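You operate a simulated robot arm through the tools that you are given. There is no shell and no other tool. Be economical: measure what you need, move in short steps, check, and stop when the job is done.

You are at the controls of a simulated two-armed robot. One attempt, no reset.

TASK
Pick up the grease brush with one hand, pass it to the other hand and put it on the third stock shelf from the bottom. Take the stray nut and put it on top of the round die on the top of the side table. Put the orange scoop on the shelf under the packing table. Any order will do.

It is judged by the outcome, as a careful person would: the job done as asked, and still so three seconds after it is handed in. It fails if anything else is knocked over, pushed out of place, dropped, spilled or broken.

THE ROBOT
Two 7-joint arms with four-finger grippers on one trunk, on a base that drives. Base frame: it is fixed to the floor where the robot stands at the start and does not move with it; the origin is under the middle of the robot, x ahead of it, y to its left, z up; the surface under the hand at the start is at about z = 0.75. Units: m, degrees, N and s.
The left shoulder is at the start at [0.04, 0.181, 1.13], the right one opposite. With the tool pointing down near the work surface each hand reaches from about 0.3 to 0.82 m from the robot's upright axis, wherever it stands, measured 20 degrees to its own side. Places, roughly: orange scoop [-3.5, 9.75, 0.5]; shelf under the packing table [-2.4, 5.3, 0.2]; third stock shelf [-2.4, -0.6, 1]. Payload 3.67 kg a hand.
Tool frame (each hand has its own): the origin (TCP) lies between the finger pads and is the grasp point; the fingertips stand 0.028 m ahead of it; z points along the fingers, y is the line along which they close. Largest opening 0.112 m; the body of the gripper starts 0.073 m behind the TCP.
Orientation is that of the tool frame in the base frame, as a unit quaternion [x, y, z, w]. With the fingers straight down and closing along the base's y, the tool's x points along the base's -x, its y along +y and its z along -z.

THE INTERFACE
- The arms move only by the tool jog_arm. It takes "left_series", "right_series" or both (then of equal length, played together; a hand with none holds still); each is a list of rows, each a list of 7 numbers: the shift along the tool's x, y, z in m, then the turn, a rotation vector about the tool's x, y, z in rad, then the finger opening in m, from 0 to 0.112. In form: [[dx, dy, dz, rx, ry, rz, claw], ...]. A call has 1 to 20 rows; each row is the pose to reach, as a shift and turn from the pose commanded when the call began, along the tool's axes at that moment. Each row takes 0.2 s and may step no farther than 0.05 m and 8.6 degrees from the row before; otherwise, or with a gripper value out of range, the whole call is refused. A pose out of reach is approached as far as the arm can. The call stops where the force on the tool passes 40 N (or 10 N more than at its start, if that is more) or the arm is blocked; 0.2 s more then pass. The fingers move at their own pace and stop on an object; they squeeze with about 28 N. The grip force told is the motor's: it shows also when the fingers shut on nothing. Time passes only in rows, and 0.2 s behind the last, so rows that repeat a pose let the fingers close. It gives the time, the measured TCP pose, the force on the tool (base axes), the opening and the grip force at its end, in the units of the frame above (readings bear some noise), with the torque about the TCP (base axes, N m) and any sound that the robot's microphone picked up, and new pictures: "show" is both (left out), scene, wrist or none (wrist: the cameras of the hands that moved).
- Cameras (640 x 400 px; columns grow to the right, rows downward): "scene" is now at [0.1023, -0.0404, 1.3636]; the picture's right is [-0.43, -0.90, 0.00], its down [-0.48, 0.23, -0.85] and it looks along [0.76, -0.36, -0.53] (base axes); focal length 261 px, centre (320, 200). "left" rides on the left gripper at [0.06, 0.018, -0.104] in its tool frame; the picture's right is [-0.29, 0.96, 0.00], its down [-0.80, -0.24, -0.55] and it looks along [-0.53, -0.16, 0.83] (tool axes); focal length 234 px, centre (320, 200). "right" rides on the right gripper at [0.06, -0.018, -0.104] in its tool frame; the picture's right is [0.29, 0.96, 0.00], its down [-0.80, 0.24, -0.55] and it looks along [-0.53, 0.16, 0.83] (tool axes); focal length 234 px, centre (320, 200). There is no depth. A picture from a camera that has moved, and an enlarged one, comes with that camera's place and axes in the base frame and with its lens.
- lift_body(by): slides the trunk up (or, below 0, down) by that many m; the arms and the scene camera ride with it, the base frame stays. It gives what a move gives, with no picture.
- drive_base(legs): drives the robot by 1 to 6 legs, each [ahead, left, turn to the left] in m, m and degrees, along the robot's own axes; the way and the turn of a leg run together, so that a leg with both is an arc; at most 1.5 m and 180 degrees a leg. The arms and the cameras ride along, it lands a little off, and it stops where it bumps. It gives what a move gives, and a new picture of the scene camera.
- turn_head(pan, tilt): turns the head with the scene camera to pan (to the left, within 86 degrees either way) and tilt (down, from -29 to 69), counted from straight ahead of the robot. It gives what a move gives, and a new picture of the scene camera.
- enlarge(camera, box): a new picture of the part [left, top, right, bottom] of that camera's present view, enlarged. The clock stands still meanwhile.
- sign_off(): hands the job in; it is judged then, once.

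Work in short steps. Places have to be worked out from the pictures, the camera data and where the tool is seen: move nearer, look again, correct. Check each grasp and each placing, and mend what went wrong. You have 165 turns and 260 pictures in all, those below and enlarged ones among them. Open the grippers and draw the arms clear of the work before you hand the job in, unless the task says otherwise; then end with one line.

The tools are called as name(argument=value, ...) on one line, values as JSON. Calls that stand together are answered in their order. jog_arm: Moves the arms, as the interface text tells. Its arguments: {"type":"object","properties":{"left_series":{"type":"array","items":{"type":"array","items":{"type":"number"}}},"right_series":{"type":"array","items":{"type":"array","items":{"type":"number"}}},"show":{"type":"string","enum":["both","scene","wrist","none"]}},"required":[]} The other tools are called the same way: lift_body (by) slides the trunk up or down; drive_base (legs) drives the base; turn_head (pan, tilt) turns the head that bears the scene camera; enlarge (camera, box) takes an enlarged picture of a part of a camera's view; sign_off () hands the job in.

At the start:

```text
time_s: 0.0
left_tcp_pos: [0.4983, -0.0902, 0.9947]
left_tcp_rot: [-0.001, 1.0, 0.0, 0.0]
left_force: [-0.2, 0.0, 0.8]
left_wrist_torque: [-0.03, 0.01, 0.01]
left_finger_gap: 0.1122
left_grip_force: 0.2
right_tcp_pos: [0.4533, -0.5647, 1.0748]
right_tcp_rot: [0.001, 1.0, 0.0, 0.0]
right_force: [-0.7, 0.2, 0.6]
right_wrist_torque: [-0.01, 0.01, -0.03]
right_finger_gap: 0.1119
right_grip_force: 0.1
trunk travel left (down, up): [-0.25, 0.264]
robot x, y, heading: [-0.001, 0.0022, -0.1]
head pan, tilt: [-25.5, 32.2]
```

scene: 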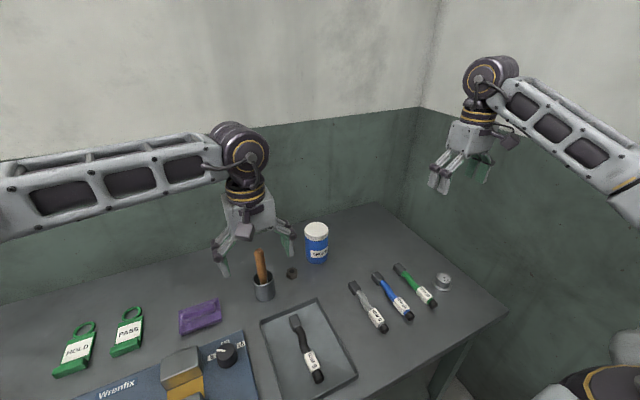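
right: 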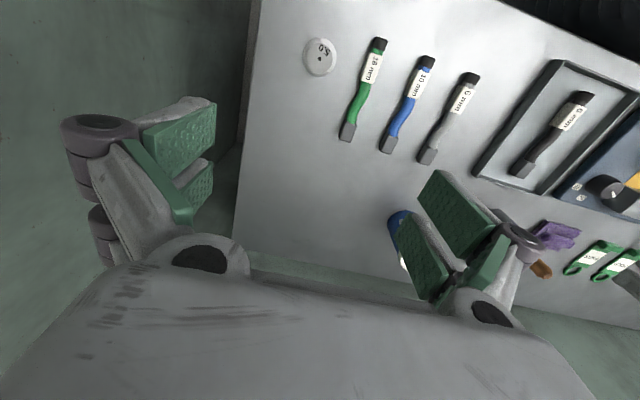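
left: 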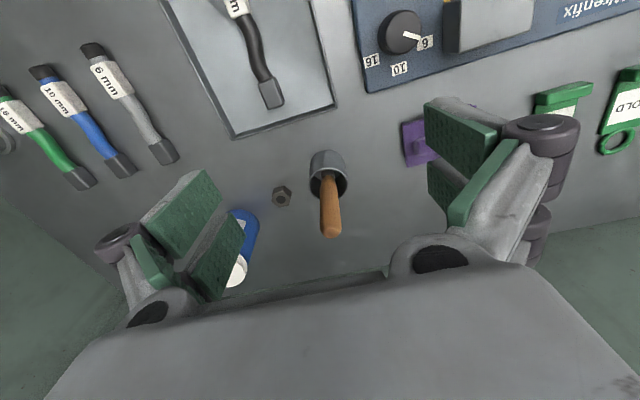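

The pot with the wooden handle (probably the grease brush) stands near [0.58,-0.10], and the nut near [0.63,-0.19]. I take closer looks first.

enlarge(camera="left", box=[220, 120, 420, 260])

enlarge(camera="scene", box=[200, 220, 520, 400])

turn_head(pan=-80, tilt=25)

turn_head(pan=60, tilt=20)

```text
2.86 times, centred on (320, 190) of left
camera zoom: at [0.4389, -0.0729, 1.0989], right [0.29, 0.96, 0.0], down [0.8, -0.24, 0.55], along [0.53, -0.16, -0.83], focal length 669 px, centre (320, 229)
```

zoom: 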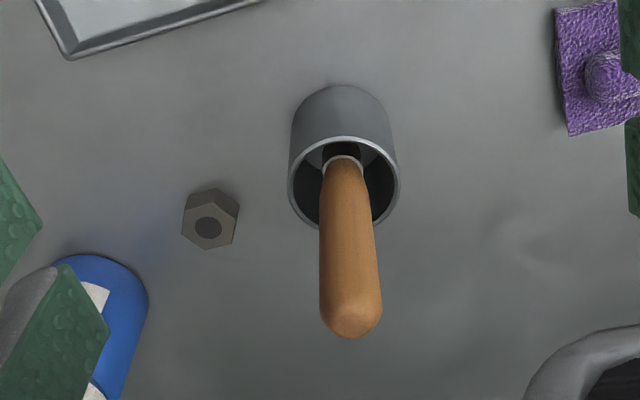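

```text
2.00 times, centred on (360, 310) of scene
camera zoom: at [0.1023, -0.0404, 1.3636], right [-0.43, -0.9, 0.0], down [-0.48, 0.23, -0.85], along [0.76, -0.36, -0.53], focal length 522 px, centre (240, -20)
```

zoom: 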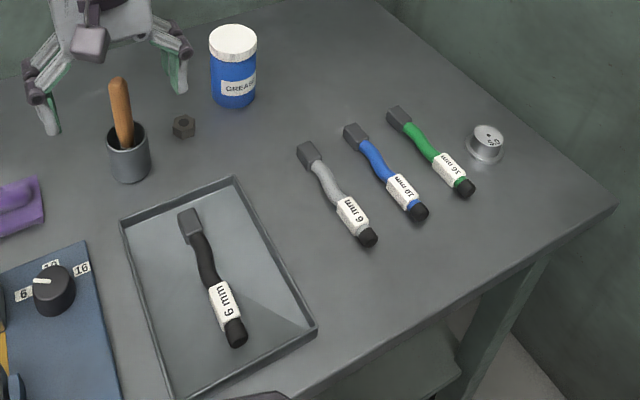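

```text
time_s: 1.2
left_tcp_pos: [0.498, -0.0905, 0.9931]
left_tcp_rot: [-0.001, 1.0, 0.001, 0.0]
left_force: [-0.1, 0.3, -0.2]
left_wrist_torque: [-0.03, 0.01, 0.03]
left_finger_gap: 0.1118
left_grip_force: 0.1
right_tcp_pos: [0.453, -0.5644, 1.075]
right_tcp_rot: [0.0, 1.0, 0.0, 0.0]
right_force: [-0.3, -0.3, 0.4]
right_wrist_torque: [-0.03, 0.03, -0.01]
right_finger_gap: 0.1121
right_grip_force: 0.1
trunk travel left (down, up): [-0.25, 0.264]
robot x, y, heading: [-0.002, 0.0007, 0.1]
head pan, tilt: [-80.0, 25.0]
camera scene: at [0.0377, -0.0925, 1.375], right [-0.98, -0.17, 0.0], down [-0.07, 0.42, -0.91], along [0.16, -0.89, -0.42], focal length 261 px, centre (320, 200)
```

scene: 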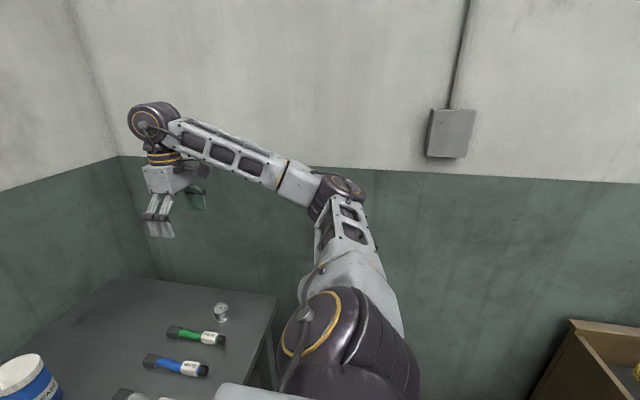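

```text
time_s: 3.5
left_tcp_pos: [0.5002, -0.0894, 0.9935]
left_tcp_rot: [-0.001, 1.0, 0.0, 0.0]
left_force: [0.2, -0.3, 1.0]
left_wrist_torque: [0.0, -0.01, 0.01]
left_finger_gap: 0.1124
left_grip_force: 0.1
right_tcp_pos: [0.452, -0.5649, 1.0739]
right_tcp_rot: [0.001, 1.0, 0.0, 0.0]
right_force: [0.2, 0.2, 0.0]
right_wrist_torque: [-0.05, -0.02, 0.02]
right_finger_gap: 0.112
right_grip_force: 0.1
trunk travel left (down, up): [-0.25, 0.264]
robot x, y, heading: [0.0004, 0.0007, -0.2]
head pan, tilt: [60.0, 20.0]
camera scene: at [0.0682, 0.0788, 1.3832], right [0.87, -0.5, 0.0], down [-0.17, -0.3, -0.94], along [0.47, 0.81, -0.34], focal length 261 px, centre (320, 200)
```

scene: 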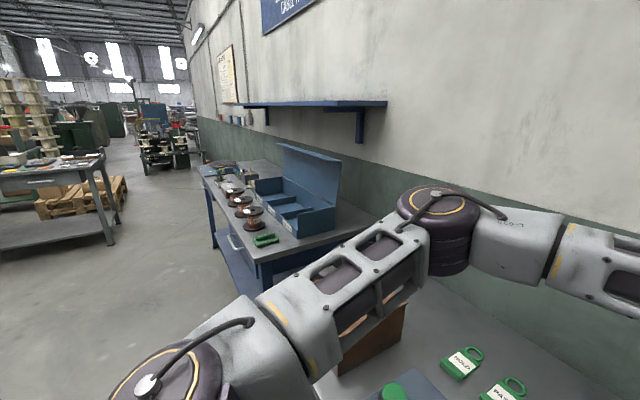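

I look closer at the silver round thing and look for other tables.

turn_head(pan=-35, tilt=40)

enlarge(camera="scene", box=[250, 130, 450, 260])

turn_head(pan=86, tilt=15)

enlarge(camera="scene", box=[200, 60, 640, 335])

```text
time_s: 5.2
left_tcp_pos: [0.4987, -0.0902, 0.9949]
left_tcp_rot: [-0.001, 1.0, 0.0, 0.001]
left_force: [0.4, -0.6, -0.5]
left_wrist_torque: [-0.01, -0.01, -0.03]
left_finger_gap: 0.1121
left_grip_force: 0.2
right_tcp_pos: [0.4526, -0.5658, 1.075]
right_tcp_rot: [0.0, 1.0, 0.001, 0.0]
right_force: [0.2, -0.1, -0.4]
right_wrist_torque: [0.05, -0.02, 0.03]
right_finger_gap: 0.1119
right_grip_force: 0.1
trunk travel left (down, up): [-0.25, 0.264]
robot x, y, heading: [0.0, -0.0009, 0.0]
head pan, tilt: [-35.0, 40.0]
camera scene: at [0.0912, -0.0505, 1.3517], right [-0.57, -0.82, 0.0], down [-0.53, 0.37, -0.77], along [0.63, -0.44, -0.64], focal length 261 px, centre (320, 200)
```

scene: 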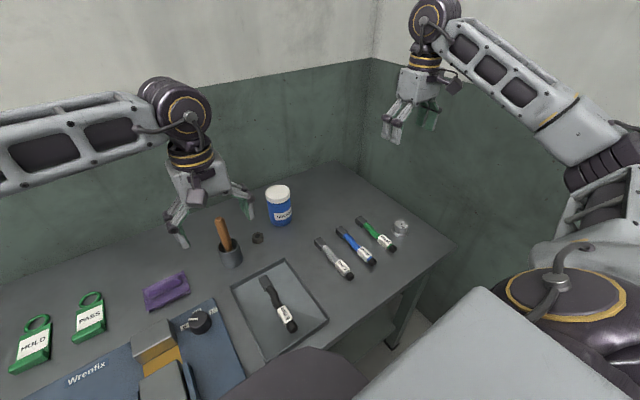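

```text
3.08 times, centred on (350, 195) of scene
camera zoom: at [0.0912, -0.0505, 1.3517], right [-0.57, -0.82, 0.0], down [-0.53, 0.37, -0.77], along [0.63, -0.44, -0.64], focal length 803 px, centre (228, 215)
```

zoom: 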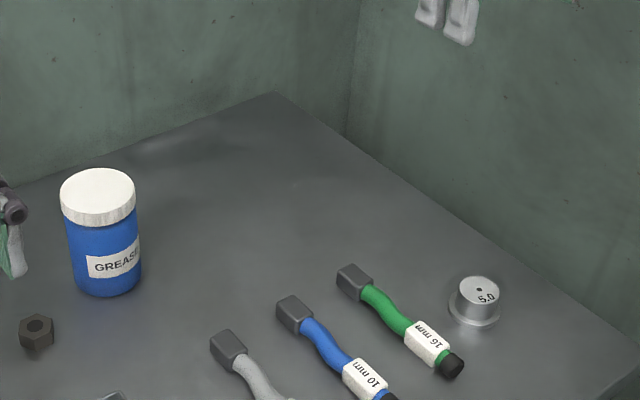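

```text
time_s: 7.2
left_tcp_pos: [0.5003, -0.0901, 0.9944]
left_tcp_rot: [0.0, 1.0, 0.0, 0.001]
left_force: [-0.8, 0.0, 0.1]
left_wrist_torque: [-0.05, -0.01, 0.01]
left_finger_gap: 0.1119
left_grip_force: 0.1
right_tcp_pos: [0.4533, -0.5635, 1.0743]
right_tcp_rot: [-0.001, 1.0, 0.0, 0.0]
right_force: [-0.2, 0.1, -0.5]
right_wrist_torque: [-0.03, -0.01, 0.01]
right_finger_gap: 0.1117
right_grip_force: 0.1
trunk travel left (down, up): [-0.25, 0.264]
robot x, y, heading: [-0.0027, -0.0018, -0.4]
head pan, tilt: [85.9, 15.0]
camera scene: at [0.0282, 0.0914, 1.3913], right [1.0, -0.07, 0.0], down [-0.02, -0.26, -0.97], along [0.07, 0.96, -0.26], focal length 261 px, centre (320, 200)
```

scene: 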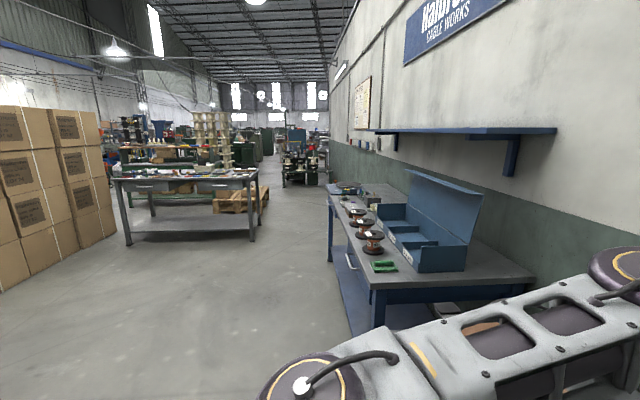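

```text
1.45 times, centred on (420, 198) of scene
camera zoom: at [0.0282, 0.0914, 1.3913], right [1.0, -0.07, 0.0], down [-0.02, -0.26, -0.97], along [0.07, 0.96, -0.26], focal length 380 px, centre (174, 204)
```

zoom: 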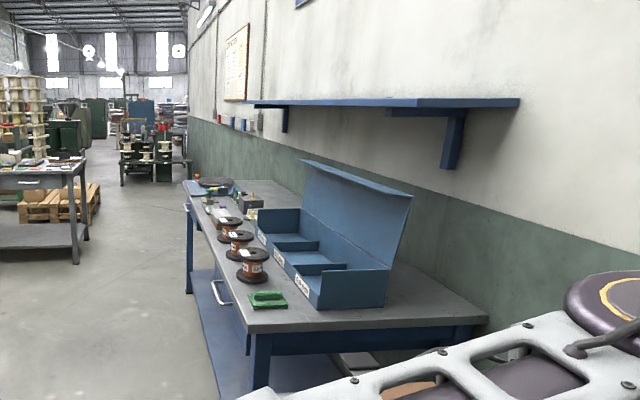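

The only round die I can see here is the "5.0" one at about [0.405,-0.57], so this must be the side table. The left hand moves aside, and the right hand goes over the nut with its closing line turned away from the jar and the pot.

jog_arm(right_series=[[-0.0165, 0.037, 0.01, 0, 0, 0.11, 0.112], [-0.033, 0.074, 0.02, 0, 0, 0.22, 0.112], [-0.0495, 0.111, 0.03, 0, 0, 0.33, 0.112], [-0.066, 0.148, 0.04, 0, 0, 0.44, 0.112], [-0.0825, 0.185, 0.05, 0, 0, 0.55, 0.112], [-0.099, 0.222, 0.06, 0, 0, 0.66, 0.112], [-0.1155, 0.259, 0.07, 0, 0, 0.77, 0.09], [-0.132, 0.296, 0.08, 0, 0, 0.88, 0.07], [-0.1485, 0.333, 0.09, 0, 0, 0.99, 0.06], [-0.165, 0.369, 0.1, 0, 0, 1.1, 0.06]], left_series=[[0, 0.04, 0, 0, 0, 0, 0.112], [0, 0.08, 0, 0, 0, 0, 0.112], [0, 0.12, 0, 0, 0, 0, 0.112], [0, 0.16, 0, 0, 0, 0, 0.112], [0, 0.2, 0, 0, 0, 0, 0.112], [0, 0.24, 0, 0, 0, 0, 0.112], [0, 0.25, 0, 0, 0, 0, 0.112], [0, 0.25, 0, 0, 0, 0, 0.112], [0, 0.25, 0, 0, 0, 0, 0.112], [0, 0.25, 0, 0, 0, 0, 0.112]], show="wrist")

```text
time_s: 9.4
left_tcp_pos: [0.4981, 0.1607, 0.9952]
left_tcp_rot: [0.0, 1.0, 0.0, 0.0]
left_force: [0.5, 0.3, 0.2]
left_wrist_torque: [0.0, 0.01, -0.04]
left_finger_gap: 0.112
left_grip_force: 0.0
right_tcp_pos: [0.6189, -0.1958, 0.9731]
right_tcp_rot: [0.524, 0.852, -0.001, 0.001]
right_force: [0.4, 0.6, 0.4]
right_wrist_torque: [-0.02, 0.0, 0.02]
right_finger_gap: 0.0598
right_grip_force: 0.0
trunk travel left (down, up): [-0.25, 0.264]
robot x, y, heading: [-0.0013, -0.0011, 0.3]
head pan, tilt: [85.9, 15.0]
camera right: at [0.5741, -0.1495, 1.0777], right [0.72, 0.69, 0.0], down [0.57, -0.6, 0.55], along [0.38, -0.4, -0.83], focal length 234 px, centre (320, 200)
camera left: at [0.4393, 0.1779, 1.0984], right [0.29, 0.96, 0.0], down [0.8, -0.24, 0.55], along [0.53, -0.16, -0.83], focal length 234 px, centre (320, 200)
```

right: 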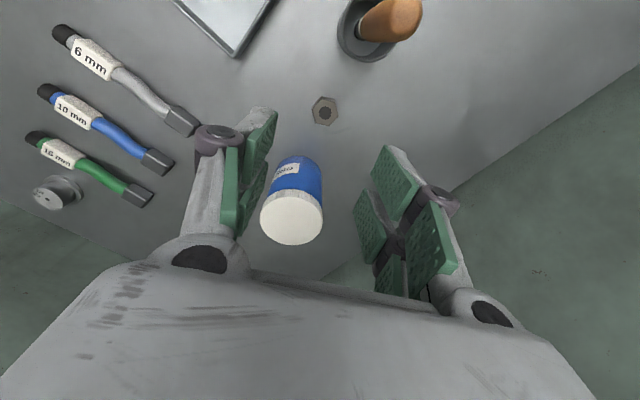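
left: 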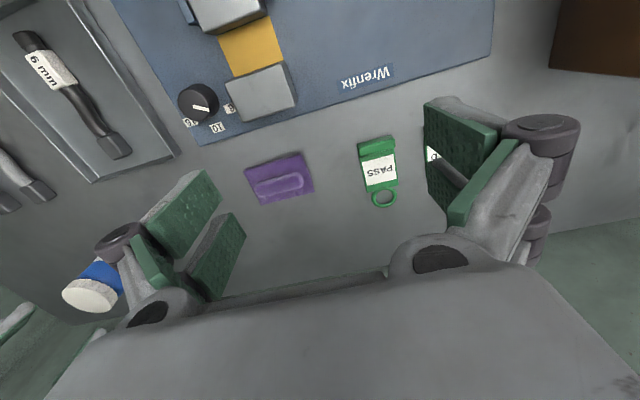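

The nut is at [0.627,-0.196], and the brush handle stands close to where the hand's camera would come down. So the brush comes first: the right hand backs off and the left hand goes over the handle top, at about [0.602,-0.106,0.91].

jog_arm(right_series=[[-0.03, -0.033, -0.01, 0, 0, 0, 0.06], [-0.06, -0.066, -0.02, 0, 0, 0, 0.06], [-0.09, -0.1, -0.03, 0, 0, 0, 0.06], [-0.12, -0.133, -0.04, 0, 0, 0, 0.06], [-0.15, -0.166, -0.05, 0, 0, 0, 0.06], [-0.178, -0.2, -0.05, 0, 0, 0, 0.06], [-0.178, -0.2, -0.05, 0, 0, 0, 0.06], [-0.178, -0.2, -0.05, 0, 0, 0, 0.06]], left_series=[[-0.0125, -0.0335, 0, 0, 0, 0, 0.112], [-0.025, -0.067, 0, 0, 0, 0, 0.112], [-0.0375, -0.1, 0, 0, 0, 0, 0.112], [-0.05, -0.134, 0, 0, 0, 0, 0.112], [-0.0625, -0.167, 0, 0, 0, 0, 0.1], [-0.075, -0.2, 0, 0, 0, 0, 0.09], [-0.0875, -0.234, 0, 0, 0, 0, 0.08], [-0.1, -0.267, 0, 0, 0, 0, 0.07]], show="wrist")

turn_head(pan=-12, tilt=35)

```text
time_s: 11.2
left_tcp_pos: [0.5994, -0.11, 0.9922]
left_tcp_rot: [-0.001, 1.0, 0.001, 0.0]
left_force: [-0.5, -0.2, 0.2]
left_wrist_torque: [0.02, -0.01, 0.0]
left_finger_gap: 0.0702
left_grip_force: 0.1
right_tcp_pos: [0.5213, -0.4492, 1.0232]
right_tcp_rot: [0.522, 0.853, 0.0, 0.0]
right_force: [-0.3, -0.8, -0.1]
right_wrist_torque: [0.05, -0.03, 0.0]
right_finger_gap: 0.0598
right_grip_force: 0.3
trunk travel left (down, up): [-0.25, 0.264]
robot x, y, heading: [-0.0022, -0.0005, 0.4]
head pan, tilt: [85.9, 15.0]
camera right: at [0.4764, -0.403, 1.1284], right [0.72, 0.69, 0.0], down [0.58, -0.6, 0.55], along [0.38, -0.4, -0.83], focal length 234 px, centre (320, 200)
camera left: at [0.5388, -0.0927, 1.0974], right [0.29, 0.96, 0.0], down [0.8, -0.24, 0.55], along [0.53, -0.16, -0.83], focal length 234 px, centre (320, 200)
```

right: 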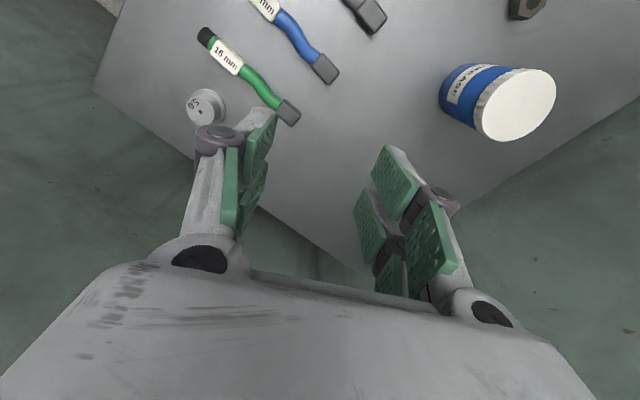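
left: 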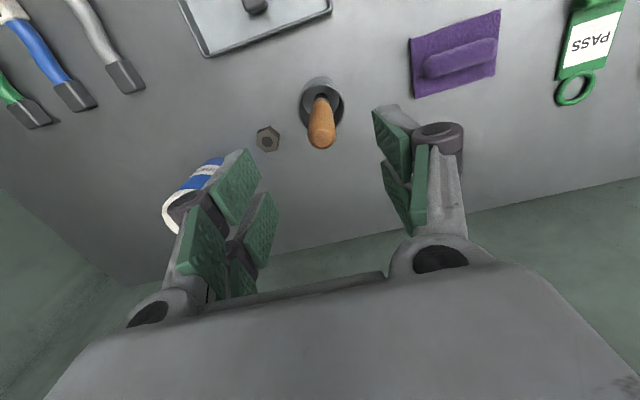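

```text
time_s: 12.9
left_tcp_pos: [0.5984, -0.1064, 0.992]
left_tcp_rot: [-0.001, 1.0, -0.001, 0.0]
left_force: [0.0, -0.7, -0.1]
left_wrist_torque: [-0.01, -0.02, -0.01]
left_finger_gap: 0.0699
left_grip_force: 0.1
right_tcp_pos: [0.5198, -0.4466, 1.0234]
right_tcp_rot: [0.522, 0.853, 0.001, 0.001]
right_force: [-0.7, -0.1, -0.5]
right_wrist_torque: [-0.01, 0.02, 0.01]
right_finger_gap: 0.0601
right_grip_force: 0.0
trunk travel left (down, up): [-0.25, 0.264]
robot x, y, heading: [-0.0015, 0.0024, 0.1]
head pan, tilt: [-12.0, 35.0]
camera scene: at [0.1078, -0.02, 1.3593], right [-0.21, -0.98, 0.0], down [-0.56, 0.12, -0.82], along [0.8, -0.17, -0.57], focal length 261 px, centre (320, 200)
```

scene: 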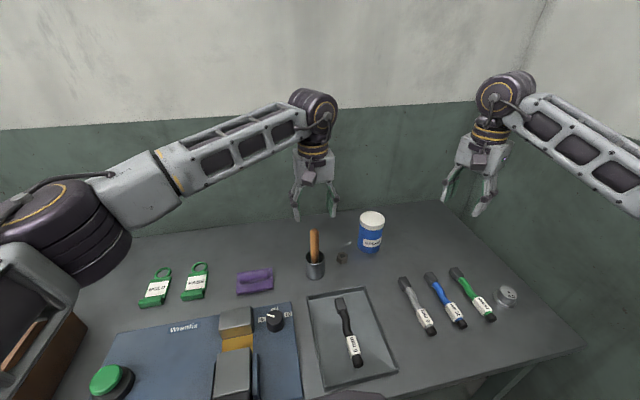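

The handle top is at about [0.605,-0.109,0.907], right under the left TCP. I go down 0.112 and close.

jog_arm(left_series=[[0, 0, 0.028, 0, 0, 0, 0.07], [0, 0, 0.056, 0, 0, 0, 0.07], [0, 0, 0.084, 0, 0, 0, 0.07], [0, 0, 0.112, 0, 0, 0, 0.07], [0, 0, 0.112, 0, 0, 0, 0.0], [0, 0, 0.112, 0, 0, 0, 0.0], [0, 0, 0.112, 0, 0, 0, 0.0]], show="both")

```text
time_s: 14.5
left_tcp_pos: [0.598, -0.1067, 0.8816]
left_tcp_rot: [-0.001, 1.0, 0.001, 0.0]
left_force: [-0.6, 0.2, 0.4]
left_wrist_torque: [0.0, 0.01, 0.01]
left_finger_gap: 0.0202
left_grip_force: 27.8
right_tcp_pos: [0.5215, -0.4456, 1.0238]
right_tcp_rot: [0.523, 0.853, 0.0, 0.0]
right_force: [0.0, -0.2, 0.4]
right_wrist_torque: [0.0, -0.02, 0.04]
right_finger_gap: 0.0599
right_grip_force: 0.0
trunk travel left (down, up): [-0.25, 0.264]
robot x, y, heading: [0.0024, 0.0016, 0.0]
head pan, tilt: [-12.0, 35.0]
camera scene: at [0.1078, -0.0202, 1.3593], right [-0.21, -0.98, 0.0], down [-0.56, 0.12, -0.82], along [0.8, -0.17, -0.57], focal length 261 px, centre (320, 200)
camera left: at [0.5388, -0.0892, 0.987], right [0.29, 0.96, 0.0], down [0.8, -0.24, 0.55], along [0.53, -0.16, -0.83], focal length 234 px, centre (320, 200)
```

scene: 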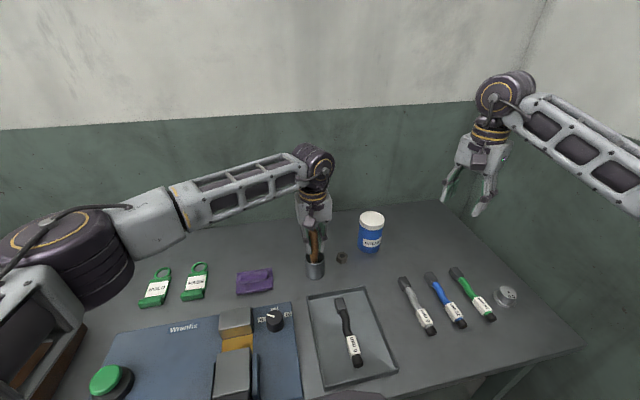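
left: 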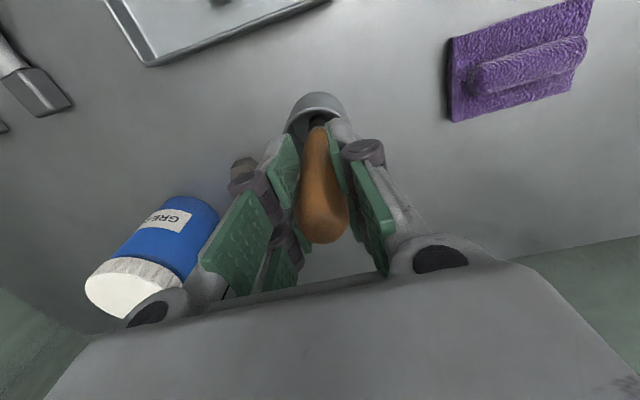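

The brush is held (gap 0.020). I lift it straight up.

jog_arm(left_series=[[0, 0, -0.02, 0, 0, 0, 0.0], [0, 0, -0.04, 0, 0, 0, 0.0], [0, 0, -0.06, 0, 0, 0, 0.0], [0, 0, -0.08, 0, 0, 0, 0.0], [0, 0, -0.1, 0, 0, 0, 0.0], [0, 0, -0.12, 0, 0, 0, 0.0], [0, 0, -0.15, 0, 0, 0, 0.0], [0, 0, -0.18, 0, 0, 0, 0.0]], show="both")

```text
time_s: 16.3
left_tcp_pos: [0.5985, -0.1075, 1.0624]
left_tcp_rot: [-0.001, 1.0, 0.0, -0.001]
left_force: [-0.4, 0.3, -0.2]
left_wrist_torque: [0.02, -0.05, -0.02]
left_finger_gap: 0.02
left_grip_force: 28.0
right_tcp_pos: [0.5212, -0.446, 1.0233]
right_tcp_rot: [0.523, 0.853, 0.0, 0.0]
right_force: [0.6, 0.7, -0.2]
right_wrist_torque: [0.03, 0.01, 0.01]
right_finger_gap: 0.0599
right_grip_force: 0.0
trunk travel left (down, up): [-0.25, 0.264]
robot x, y, heading: [-0.0022, 0.0018, 0.1]
head pan, tilt: [-12.0, 35.0]
camera scene: at [0.1073, -0.0203, 1.3593], right [-0.21, -0.98, 0.0], down [-0.56, 0.12, -0.82], along [0.8, -0.17, -0.57], focal length 261 px, centre (320, 200)
camera left: at [0.5385, -0.0908, 1.1676], right [0.29, 0.96, 0.0], down [0.8, -0.24, 0.55], along [0.53, -0.16, -0.83], focal length 234 px, centre (320, 200)
```

scene: 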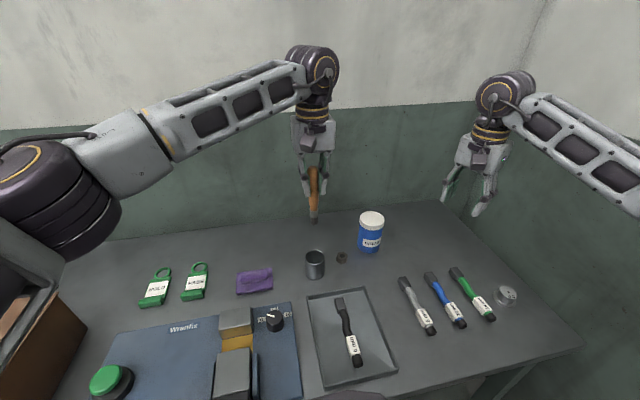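
left: 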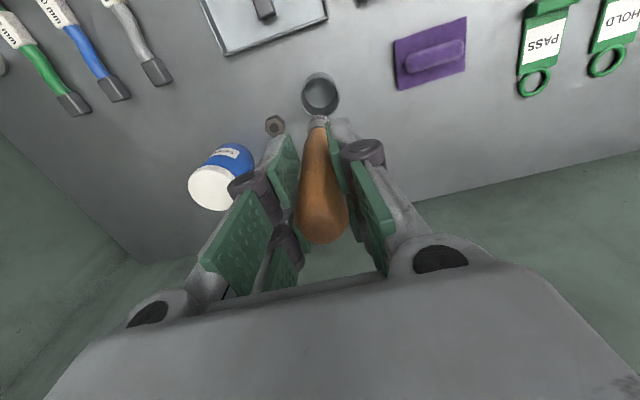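

The brush is out and the pot still stands. The left hand carries it aside, and the right hand comes back over the nut.

jog_arm(left_series=[[0, 0.035, 0, 0, 0, 0, 0.0], [0.01, 0.07, 0, 0, 0, 0, 0.0], [0.02, 0.105, 0, 0, 0, 0, 0.0], [0.03, 0.14, 0, 0, 0, 0, 0.0], [0.04, 0.175, 0, 0, 0, 0, 0.0], [0.05, 0.21, 0, 0, 0, 0, 0.0], [0.06, 0.24, 0, 0, 0, 0, 0.0], [0.06, 0.24, 0, 0, 0, 0, 0.0], [0.06, 0.24, 0, 0, 0, 0, 0.0]], right_series=[[0, 0, 0, 0, 0, 0, 0.06], [0.025, 0.028, 0.007, 0, 0, 0, 0.06], [0.05, 0.058, 0.015, 0, 0, 0, 0.06], [0.075, 0.086, 0.03, 0, 0, 0, 0.06], [0.1, 0.115, 0.04, 0, 0, 0, 0.06], [0.125, 0.145, 0.05, 0, 0, 0, 0.06], [0.15, 0.174, 0.06, 0, 0, 0, 0.06], [0.176, 0.207, 0.075, 0, 0, 0, 0.06], [0.176, 0.207, 0.1, 0, 0, 0, 0.06]], show="wrist")

enlarge(camera="right", box=[240, 60, 400, 160])

```text
time_s: 18.3
left_tcp_pos: [0.5372, 0.1317, 1.0632]
left_tcp_rot: [-0.001, 1.0, 0.0, 0.0]
left_force: [0.4, -0.3, -0.2]
left_wrist_torque: [0.04, -0.03, 0.02]
left_finger_gap: 0.0199
left_grip_force: 27.9
right_tcp_pos: [0.6261, -0.1963, 0.9235]
right_tcp_rot: [0.523, 0.852, 0.0, 0.0]
right_force: [0.2, -1.0, 1.1]
right_wrist_torque: [0.03, -0.03, 0.03]
right_finger_gap: 0.0601
right_grip_force: 0.0
trunk travel left (down, up): [-0.25, 0.264]
robot x, y, heading: [0.002, 0.0003, -0.1]
head pan, tilt: [-12.0, 35.0]
camera right: at [0.5826, -0.1504, 1.0289], right [0.72, 0.69, 0.0], down [0.57, -0.6, 0.55], along [0.38, -0.4, -0.83], focal length 234 px, centre (320, 200)
camera left: at [0.478, 0.1486, 1.1676], right [0.29, 0.96, 0.0], down [0.8, -0.24, 0.55], along [0.53, -0.16, -0.83], focal length 234 px, centre (320, 200)
```

right: 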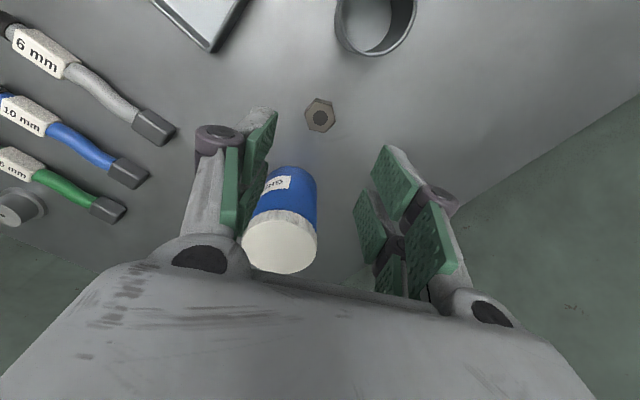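
left: 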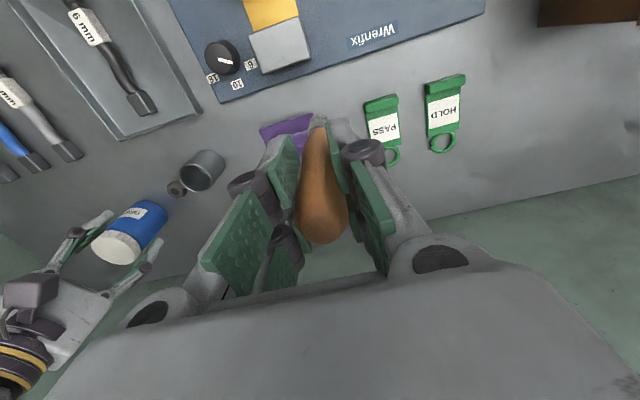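

```text
4.00 times, centred on (320, 110) of right
camera zoom: at [0.5826, -0.1504, 1.0289], right [0.72, 0.69, 0.0], down [0.57, -0.6, 0.55], along [0.38, -0.4, -0.83], focal length 937 px, centre (320, 560)
```

zoom: 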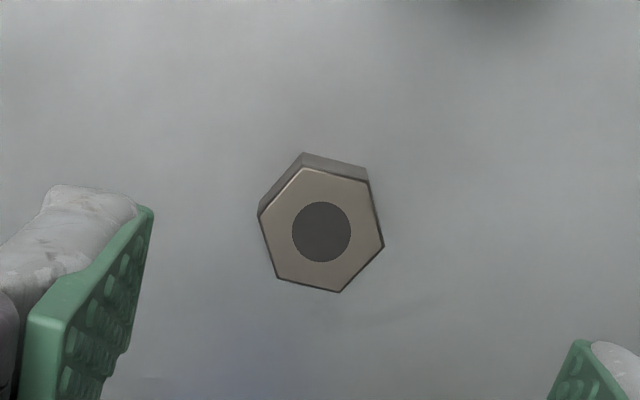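

The nut is 30 mm across the flats, with flat normals at 60° to base x, centred at [0.628,-0.198]. I turn the right hand −33°, go down to TCP z≈0.783 and close.

jog_arm(right_series=[[0, 0, 0.01, 0, 0, -0.115, 0.06], [-0.001, 0.001, 0.03, 0, 0, -0.23, 0.06], [-0.001, 0.001, 0.05, 0, 0, -0.345, 0.06], [-0.002, 0.001, 0.07, 0, 0, -0.46, 0.06], [-0.002, 0.001, 0.09, 0, 0, -0.576, 0.06], [-0.002, 0.001, 0.11, 0, 0, -0.576, 0.06], [-0.002, 0.001, 0.125, 0, 0, -0.576, 0.06], [-0.002, 0.001, 0.135, 0, 0, -0.576, 0.06], [-0.002, 0.001, 0.14, 0, 0, -0.576, 0.06]], show="both")

```text
time_s: 20.3
left_tcp_pos: [0.5376, 0.1317, 1.0633]
left_tcp_rot: [-0.001, 1.0, -0.001, 0.0]
left_force: [-0.6, 0.8, -0.7]
left_wrist_torque: [-0.02, -0.04, 0.03]
left_finger_gap: 0.0201
left_grip_force: 28.1
right_tcp_pos: [0.6267, -0.1954, 0.7837]
right_tcp_rot: [0.259, 0.966, 0.0, 0.0]
right_force: [-0.5, -0.2, -0.3]
right_wrist_torque: [-0.01, 0.0, 0.03]
right_finger_gap: 0.06
right_grip_force: 0.0
trunk travel left (down, up): [-0.25, 0.264]
robot x, y, heading: [-0.0027, 0.0014, -0.2]
head pan, tilt: [-12.0, 35.0]
camera scene: at [0.1079, -0.0199, 1.3593], right [-0.21, -0.98, 0.0], down [-0.56, 0.12, -0.82], along [0.8, -0.17, -0.57], focal length 261 px, centre (320, 200)
camera right: at [0.5652, -0.1812, 0.8889], right [0.23, 0.97, 0.0], down [0.81, -0.19, 0.55], along [0.54, -0.13, -0.83], focal length 234 px, centre (320, 200)
```

scene: 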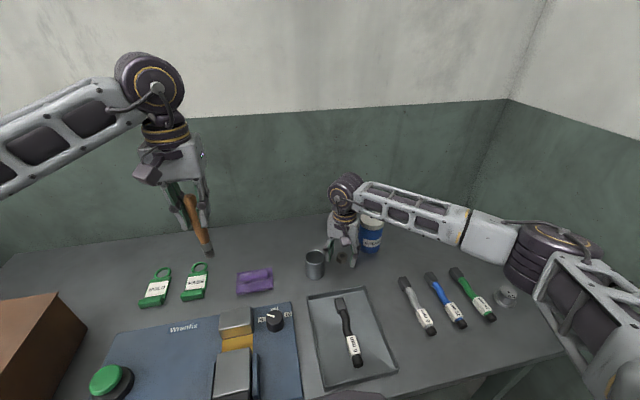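
right: 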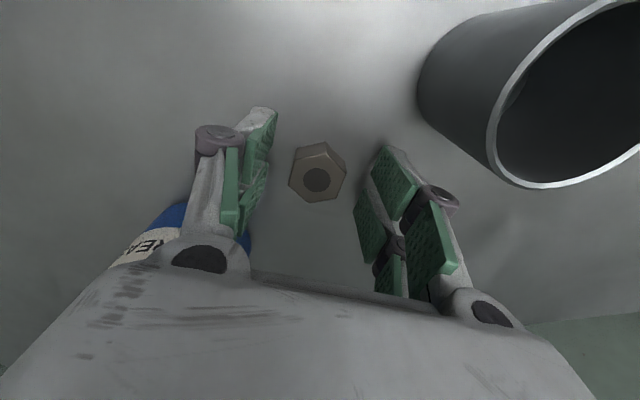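

The nut sits centred between the fingers; I close on it.

jog_arm(right_series=[[-0.001, 0.0, 0.001, 0, 0, 0, 0.0], [-0.001, 0.0, 0.001, 0, 0, 0, 0.0], [-0.001, 0.0, 0.001, 0, 0, 0, 0.0], [-0.001, 0.0, -0.03, 0, 0, 0, 0.0], [-0.001, 0.0, -0.07, 0, 0, 0, 0.0], [-0.001, 0.0, -0.11, 0, 0, 0, 0.0], [-0.001, 0.0, -0.15, 0, 0, 0, 0.0]], show="wrist")

enlarge(camera="right", box=[220, 100, 420, 260])

```text
time_s: 21.9
left_tcp_pos: [0.5384, 0.1334, 1.0633]
left_tcp_rot: [-0.001, 1.0, 0.0, -0.001]
left_force: [0.1, 0.4, 0.4]
left_wrist_torque: [-0.01, -0.01, -0.01]
left_finger_gap: 0.0201
left_grip_force: 27.7
right_tcp_pos: [0.6248, -0.1961, 0.9363]
right_tcp_rot: [0.258, 0.966, 0.0, 0.0]
right_force: [0.3, 1.1, -0.9]
right_wrist_torque: [0.01, 0.02, 0.02]
right_finger_gap: 0.0308
right_grip_force: 28.0
trunk travel left (down, up): [-0.25, 0.264]
robot x, y, heading: [0.0013, 0.0021, 0.0]
head pan, tilt: [-12.0, 35.0]
camera right: at [0.5638, -0.181, 1.0409], right [0.23, 0.97, 0.0], down [0.81, -0.19, 0.55], along [0.54, -0.13, -0.83], focal length 234 px, centre (320, 200)
```

right: 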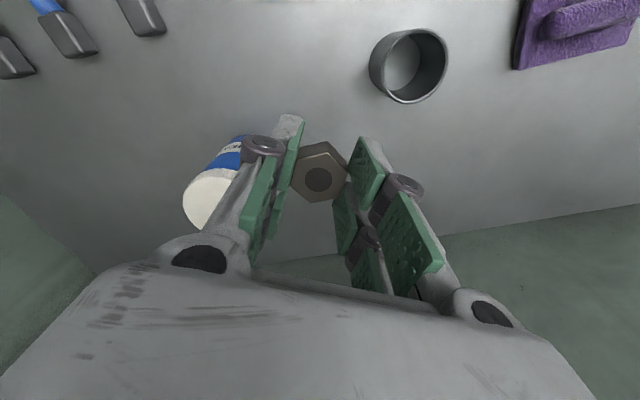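

```text
2.50 times, centred on (320, 180) of right
camera zoom: at [0.5638, -0.181, 1.0409], right [0.23, 0.97, 0.0], down [0.81, -0.19, 0.55], along [0.54, -0.13, -0.83], focal length 585 px, centre (320, 250)
```

zoom: 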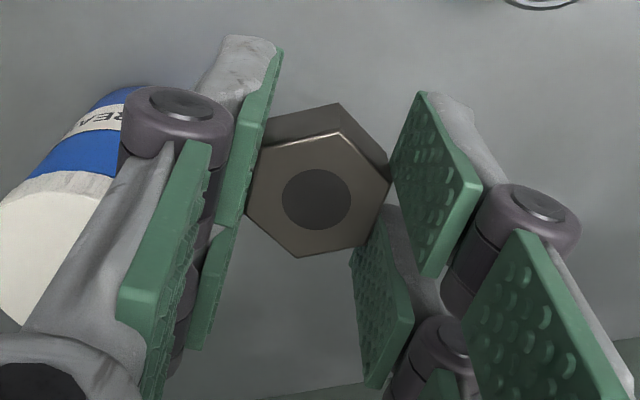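

The nut is held (gap 0.031). I carry it at height to the die near [0.41,-0.57].

jog_arm(right_series=[[0, -0.041, -0.01, 0, 0, 0, 0.0], [0, -0.082, -0.02, 0, 0, 0, 0.0], [0, -0.123, -0.03, 0, 0, 0, 0.0], [0, -0.164, -0.03, 0, 0, 0, 0.0], [0, -0.205, -0.03, 0, 0, 0, 0.0], [0, -0.246, -0.03, 0, 0, 0, 0.0], [0, -0.287, -0.03, 0, 0, 0, 0.0], [0, -0.328, -0.03, 0, 0, 0, 0.0], [0, -0.369, -0.03, 0, 0, 0, 0.0], [0, -0.41, -0.03, 0, 0, 0, 0.0]], show="wrist")

turn_head(pan=-50, tilt=35)

```text
time_s: 24.1
left_tcp_pos: [0.5377, 0.1319, 1.0642]
left_tcp_rot: [-0.001, 1.0, 0.0, 0.001]
left_force: [-0.5, 0.7, -0.3]
left_wrist_torque: [-0.01, -0.02, -0.01]
left_finger_gap: 0.0199
left_grip_force: 27.7
right_tcp_pos: [0.4204, -0.5502, 0.9637]
right_tcp_rot: [0.257, 0.966, -0.001, 0.0]
right_force: [-0.2, -0.1, -0.5]
right_wrist_torque: [-0.01, -0.03, -0.01]
right_finger_gap: 0.0306
right_grip_force: 28.0
trunk travel left (down, up): [-0.25, 0.264]
robot x, y, heading: [0.0002, -0.0039, -0.1]
head pan, tilt: [-12.0, 35.0]
camera right: at [0.3596, -0.536, 1.0689], right [0.23, 0.97, 0.0], down [0.81, -0.19, 0.56], along [0.54, -0.13, -0.83], focal length 234 px, centre (320, 200)
```

right: 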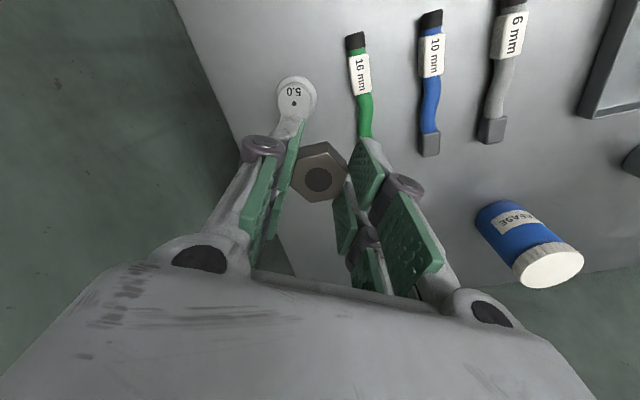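

```text
time_s: 25.2
left_tcp_pos: [0.5387, 0.1314, 1.0616]
left_tcp_rot: [-0.002, 1.0, 0.001, 0.001]
left_force: [1.1, 0.5, -0.2]
left_wrist_torque: [-0.02, 0.0, 0.02]
left_finger_gap: 0.0198
left_grip_force: 28.3
right_tcp_pos: [0.4221, -0.5515, 0.9637]
right_tcp_rot: [0.259, 0.966, 0.0, -0.001]
right_force: [0.1, 0.0, -1.2]
right_wrist_torque: [0.03, 0.01, 0.01]
right_finger_gap: 0.0308
right_grip_force: 28.3
trunk travel left (down, up): [-0.25, 0.264]
robot x, y, heading: [0.0056, -0.001, -0.0]
head pan, tilt: [-50.0, 35.0]
camera scene: at [0.0782, -0.0692, 1.3593], right [-0.77, -0.64, 0.0], down [-0.37, 0.44, -0.82], along [0.53, -0.63, -0.57], focal length 261 px, centre (320, 200)
```

scene: 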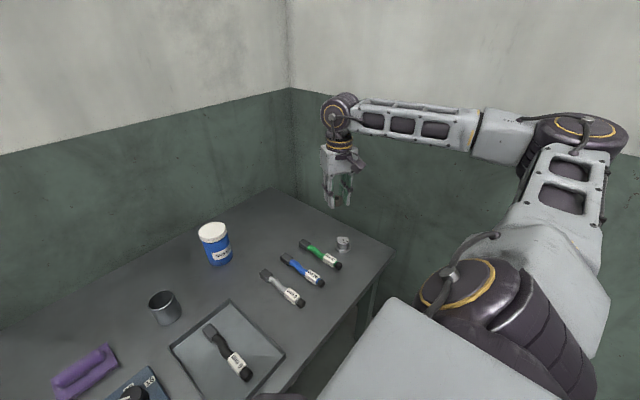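

I enlarge the die in both views to locate it and its height.

enlarge(camera="right", box=[240, 60, 360, 135])

enlarge(camera="scene", box=[300, 215, 380, 265])

```text
5.33 times, centred on (300, 98) of right
camera zoom: at [0.3604, -0.5357, 1.0687], right [0.23, 0.97, 0.0], down [0.81, -0.19, 0.55], along [0.54, -0.13, -0.83], focal length 1249 px, centre (427, 747)
```

zoom: 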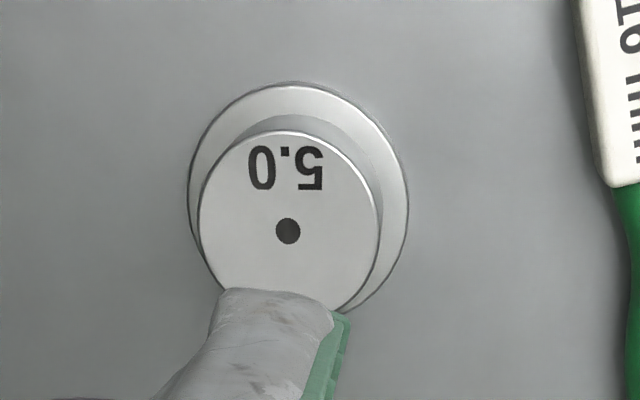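

```text
8.00 times, centred on (340, 240) of scene
camera zoom: at [0.0782, -0.0692, 1.3593], right [-0.77, -0.64, 0.0], down [-0.37, 0.44, -0.82], along [0.53, -0.63, -0.57], focal length 2089 px, centre (160, -120)
```

zoom: 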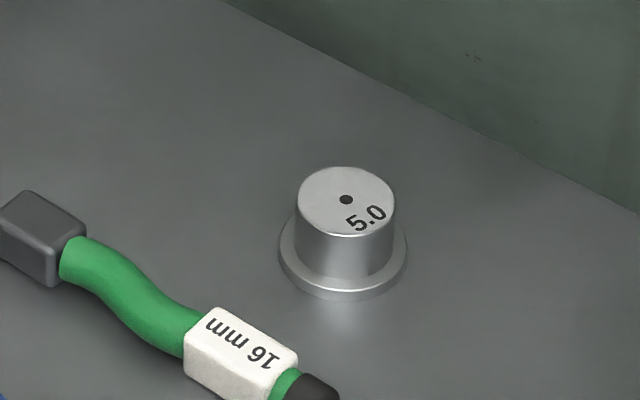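

The die top centre comes out near [0.409,-0.578,0.785]. I move over it, go down to 2 cm above contact and look.

jog_arm(right_series=[[-0.0009, -0.015, 0, 0, 0, 0, 0.0], [-0.0009, -0.0295, 0, 0, 0, 0, 0.0], [-0.0009, -0.0295, 0.04, 0, 0, 0, 0.0], [-0.0009, -0.0295, 0.08, 0, 0, 0, 0.0], [-0.0009, -0.0295, 0.11, 0, 0, 0, 0.0], [-0.0009, -0.0295, 0.127, 0, 0, 0, 0.0]], show="wrist")

enlarge(camera="scene", box=[290, 190, 390, 265])

enlarge(camera="right", box=[220, 80, 420, 220])

```text
time_s: 26.6
left_tcp_pos: [0.5382, 0.1314, 1.062]
left_tcp_rot: [-0.002, 1.0, -0.001, 0.0]
left_force: [0.5, -0.4, 0.5]
left_wrist_torque: [0.01, 0.01, 0.02]
left_finger_gap: 0.0196
left_grip_force: 28.0
right_tcp_pos: [0.4088, -0.579, 0.8369]
right_tcp_rot: [0.26, 0.966, 0.0, 0.0]
right_force: [-0.7, 0.3, -0.5]
right_wrist_torque: [0.02, 0.01, -0.03]
right_finger_gap: 0.0311
right_grip_force: 28.1
trunk travel left (down, up): [-0.25, 0.264]
robot x, y, heading: [0.0044, -0.0015, 0.2]
head pan, tilt: [-50.0, 35.0]
camera right: at [0.348, -0.5639, 0.9421], right [0.23, 0.97, 0.0], down [0.81, -0.19, 0.55], along [0.54, -0.13, -0.83], focal length 234 px, centre (320, 200)
```

right: 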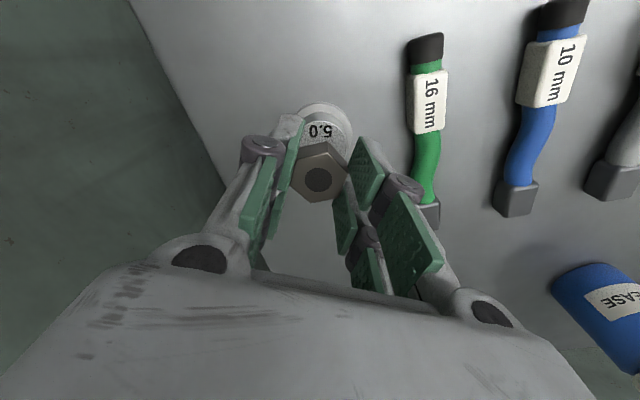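

```text
5.33 times, centred on (340, 228) of scene
camera zoom: at [0.0784, -0.0694, 1.3593], right [-0.77, -0.64, 0.0], down [-0.37, 0.44, -0.82], along [0.53, -0.63, -0.57], focal length 1393 px, centre (213, 53)
```

zoom: 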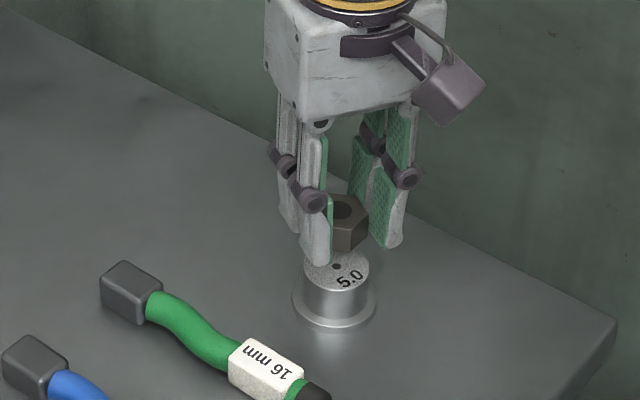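

```text
2.86 times, centred on (320, 150) of right
camera zoom: at [0.348, -0.5639, 0.9421], right [0.23, 0.97, 0.0], down [0.81, -0.19, 0.55], along [0.54, -0.13, -0.83], focal length 669 px, centre (320, 343)
```

zoom: 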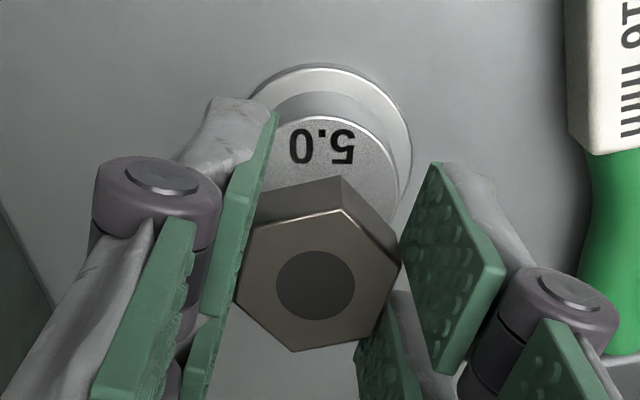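

The die sits about 4 mm further in +x than the nut, so I correct by that and lower in small steps.

jog_arm(right_series=[[-0.0025, 0.0037, 0.0, 0, 0, 0, 0.0], [-0.0025, 0.0037, 0.008, 0, 0, 0, 0.0], [-0.0025, 0.0037, 0.014, 0, 0, 0, 0.0]], show="none")

enlarge(camera="scene", box=[290, 190, 390, 265])

```text
time_s: 27.4
left_tcp_pos: [0.5366, 0.1308, 1.0636]
left_tcp_rot: [-0.001, 1.0, 0.0, 0.0]
left_force: [-0.1, 0.7, -1.3]
left_wrist_torque: [-0.02, 0.01, 0.01]
left_finger_gap: 0.0196
left_grip_force: 28.2
right_tcp_pos: [0.4129, -0.5752, 0.8227]
right_tcp_rot: [0.259, 0.966, 0.0, 0.0]
right_force: [-1.1, -0.5, -0.3]
right_wrist_torque: [0.01, 0.03, 0.0]
right_finger_gap: 0.0307
right_grip_force: 28.1
trunk travel left (down, up): [-0.25, 0.264]
robot x, y, heading: [0.0007, -0.0005, 0.1]
head pan, tilt: [-50.0, 35.0]
```

```text
5.33 times, centred on (340, 228) of scene
camera zoom: at [0.0784, -0.0693, 1.3593], right [-0.77, -0.64, 0.0], down [-0.37, 0.44, -0.82], along [0.53, -0.63, -0.57], focal length 1393 px, centre (213, 53)
```

zoom: 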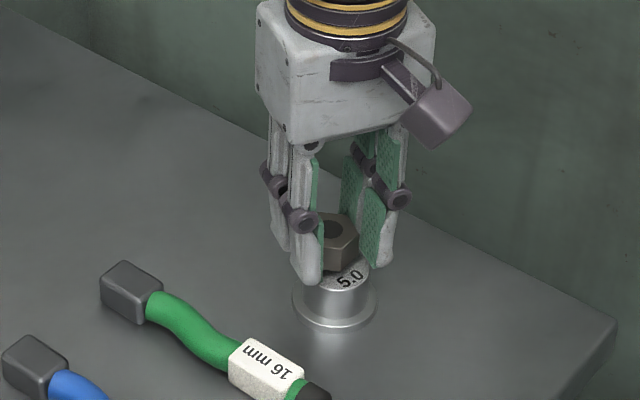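

The nut is lined up over the die. I continue down in 2 mm steps.

jog_arm(right_series=[[0, 0, 0.002, 0, 0, 0, 0.0], [0, 0, 0.004, 0, 0, 0, 0.0], [0, 0, 0.006, 0, 0, 0, 0.0]], show="wrist")

enlarge(camera="scene", box=[310, 210, 370, 260])

```text
time_s: 28.2
left_tcp_pos: [0.539, 0.132, 1.0626]
left_tcp_rot: [-0.001, 1.0, 0.0, 0.0]
left_force: [0.0, -0.3, -1.0]
left_wrist_torque: [-0.01, -0.04, -0.01]
left_finger_gap: 0.0199
left_grip_force: 28.5
right_tcp_pos: [0.4113, -0.5753, 0.817]
right_tcp_rot: [0.259, 0.966, 0.0, 0.0]
right_force: [-0.1, -0.1, -1.4]
right_wrist_torque: [-0.02, 0.04, 0.0]
right_finger_gap: 0.0308
right_grip_force: 28.0
trunk travel left (down, up): [-0.25, 0.264]
robot x, y, heading: [0.0001, -0.0023, -0.3]
head pan, tilt: [-50.0, 35.0]
camera right: at [0.3505, -0.5608, 0.9224], right [0.23, 0.97, 0.0], down [0.81, -0.19, 0.55], along [0.54, -0.13, -0.83], focal length 234 px, centre (320, 200)
```

right: 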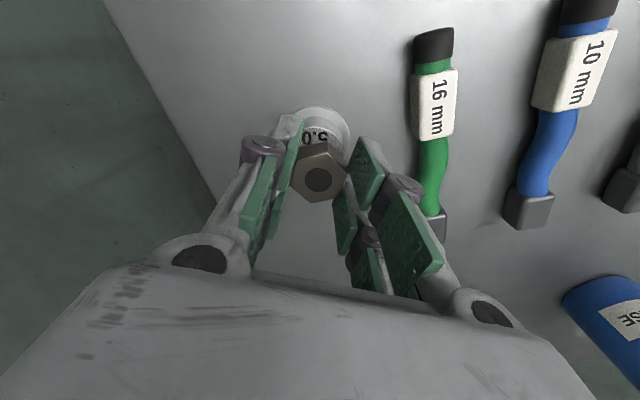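

```text
8.00 times, centred on (340, 235) of scene
camera zoom: at [0.0782, -0.0693, 1.3593], right [-0.77, -0.64, 0.0], down [-0.37, 0.44, -0.82], along [0.53, -0.63, -0.57], focal length 2089 px, centre (160, -80)
```

zoom: 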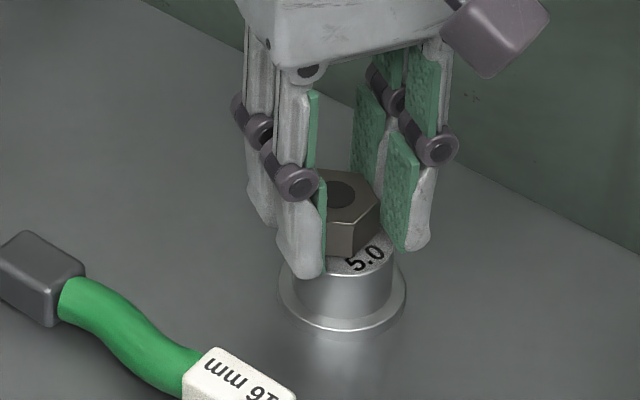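

It is still not touching. I continue in 1 mm steps.

jog_arm(right_series=[[0, 0, 0.001, 0, 0, 0, 0.0], [0, 0, 0.002, 0, 0, 0, 0.0], [0, 0, 0.003, 0, 0, 0, 0.0]], show="none")

jog_arm(right_series=[[0, 0, 0.001, 0, 0, 0, 0.0], [0, 0, 0.002, 0, 0, 0, 0.0]], show="none")

enlarge(camera="scene", box=[310, 210, 370, 260])

```text
time_s: 29.0
left_tcp_pos: [0.5382, 0.1314, 1.0628]
left_tcp_rot: [-0.001, 1.0, -0.001, 0.0]
left_force: [0.1, 0.5, -0.1]
left_wrist_torque: [-0.01, -0.01, 0.01]
left_finger_gap: 0.0199
left_grip_force: 28.2
right_tcp_pos: [0.4136, -0.5756, 0.814]
right_tcp_rot: [0.258, 0.966, 0.001, 0.0]
right_force: [0.2, 0.0, 0.2]
right_wrist_torque: [0.01, 0.02, 0.0]
right_finger_gap: 0.0305
right_grip_force: 28.3
trunk travel left (down, up): [-0.25, 0.264]
robot x, y, heading: [-0.0002, 0.0023, -0.1]
head pan, tilt: [-50.0, 35.0]
```

```text
time_s: 29.6
left_tcp_pos: [0.5389, 0.1323, 1.0635]
left_tcp_rot: [-0.001, 1.0, 0.0, -0.001]
left_force: [0.2, 0.1, -0.4]
left_wrist_torque: [-0.01, 0.0, 0.04]
left_finger_gap: 0.0197
left_grip_force: 28.2
right_tcp_pos: [0.4119, -0.5752, 0.8135]
right_tcp_rot: [0.259, 0.966, 0.0, 0.001]
right_force: [-1.2, 0.1, 3.8]
right_wrist_torque: [-0.04, 0.05, -0.04]
right_finger_gap: 0.0307
right_grip_force: 27.3
trunk travel left (down, up): [-0.25, 0.264]
robot x, y, heading: [0.0008, 0.0004, -0.1]
head pan, tilt: [-50.0, 35.0]
```

```text
8.00 times, centred on (340, 235) of scene
camera zoom: at [0.0778, -0.0688, 1.3594], right [-0.77, -0.64, 0.0], down [-0.37, 0.44, -0.82], along [0.53, -0.63, -0.57], focal length 2089 px, centre (160, -80)
```

zoom: 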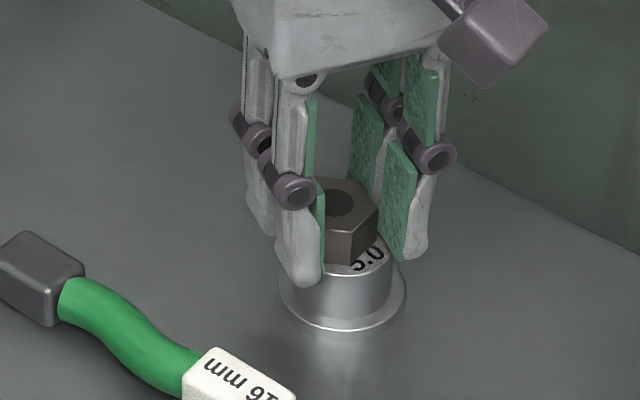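

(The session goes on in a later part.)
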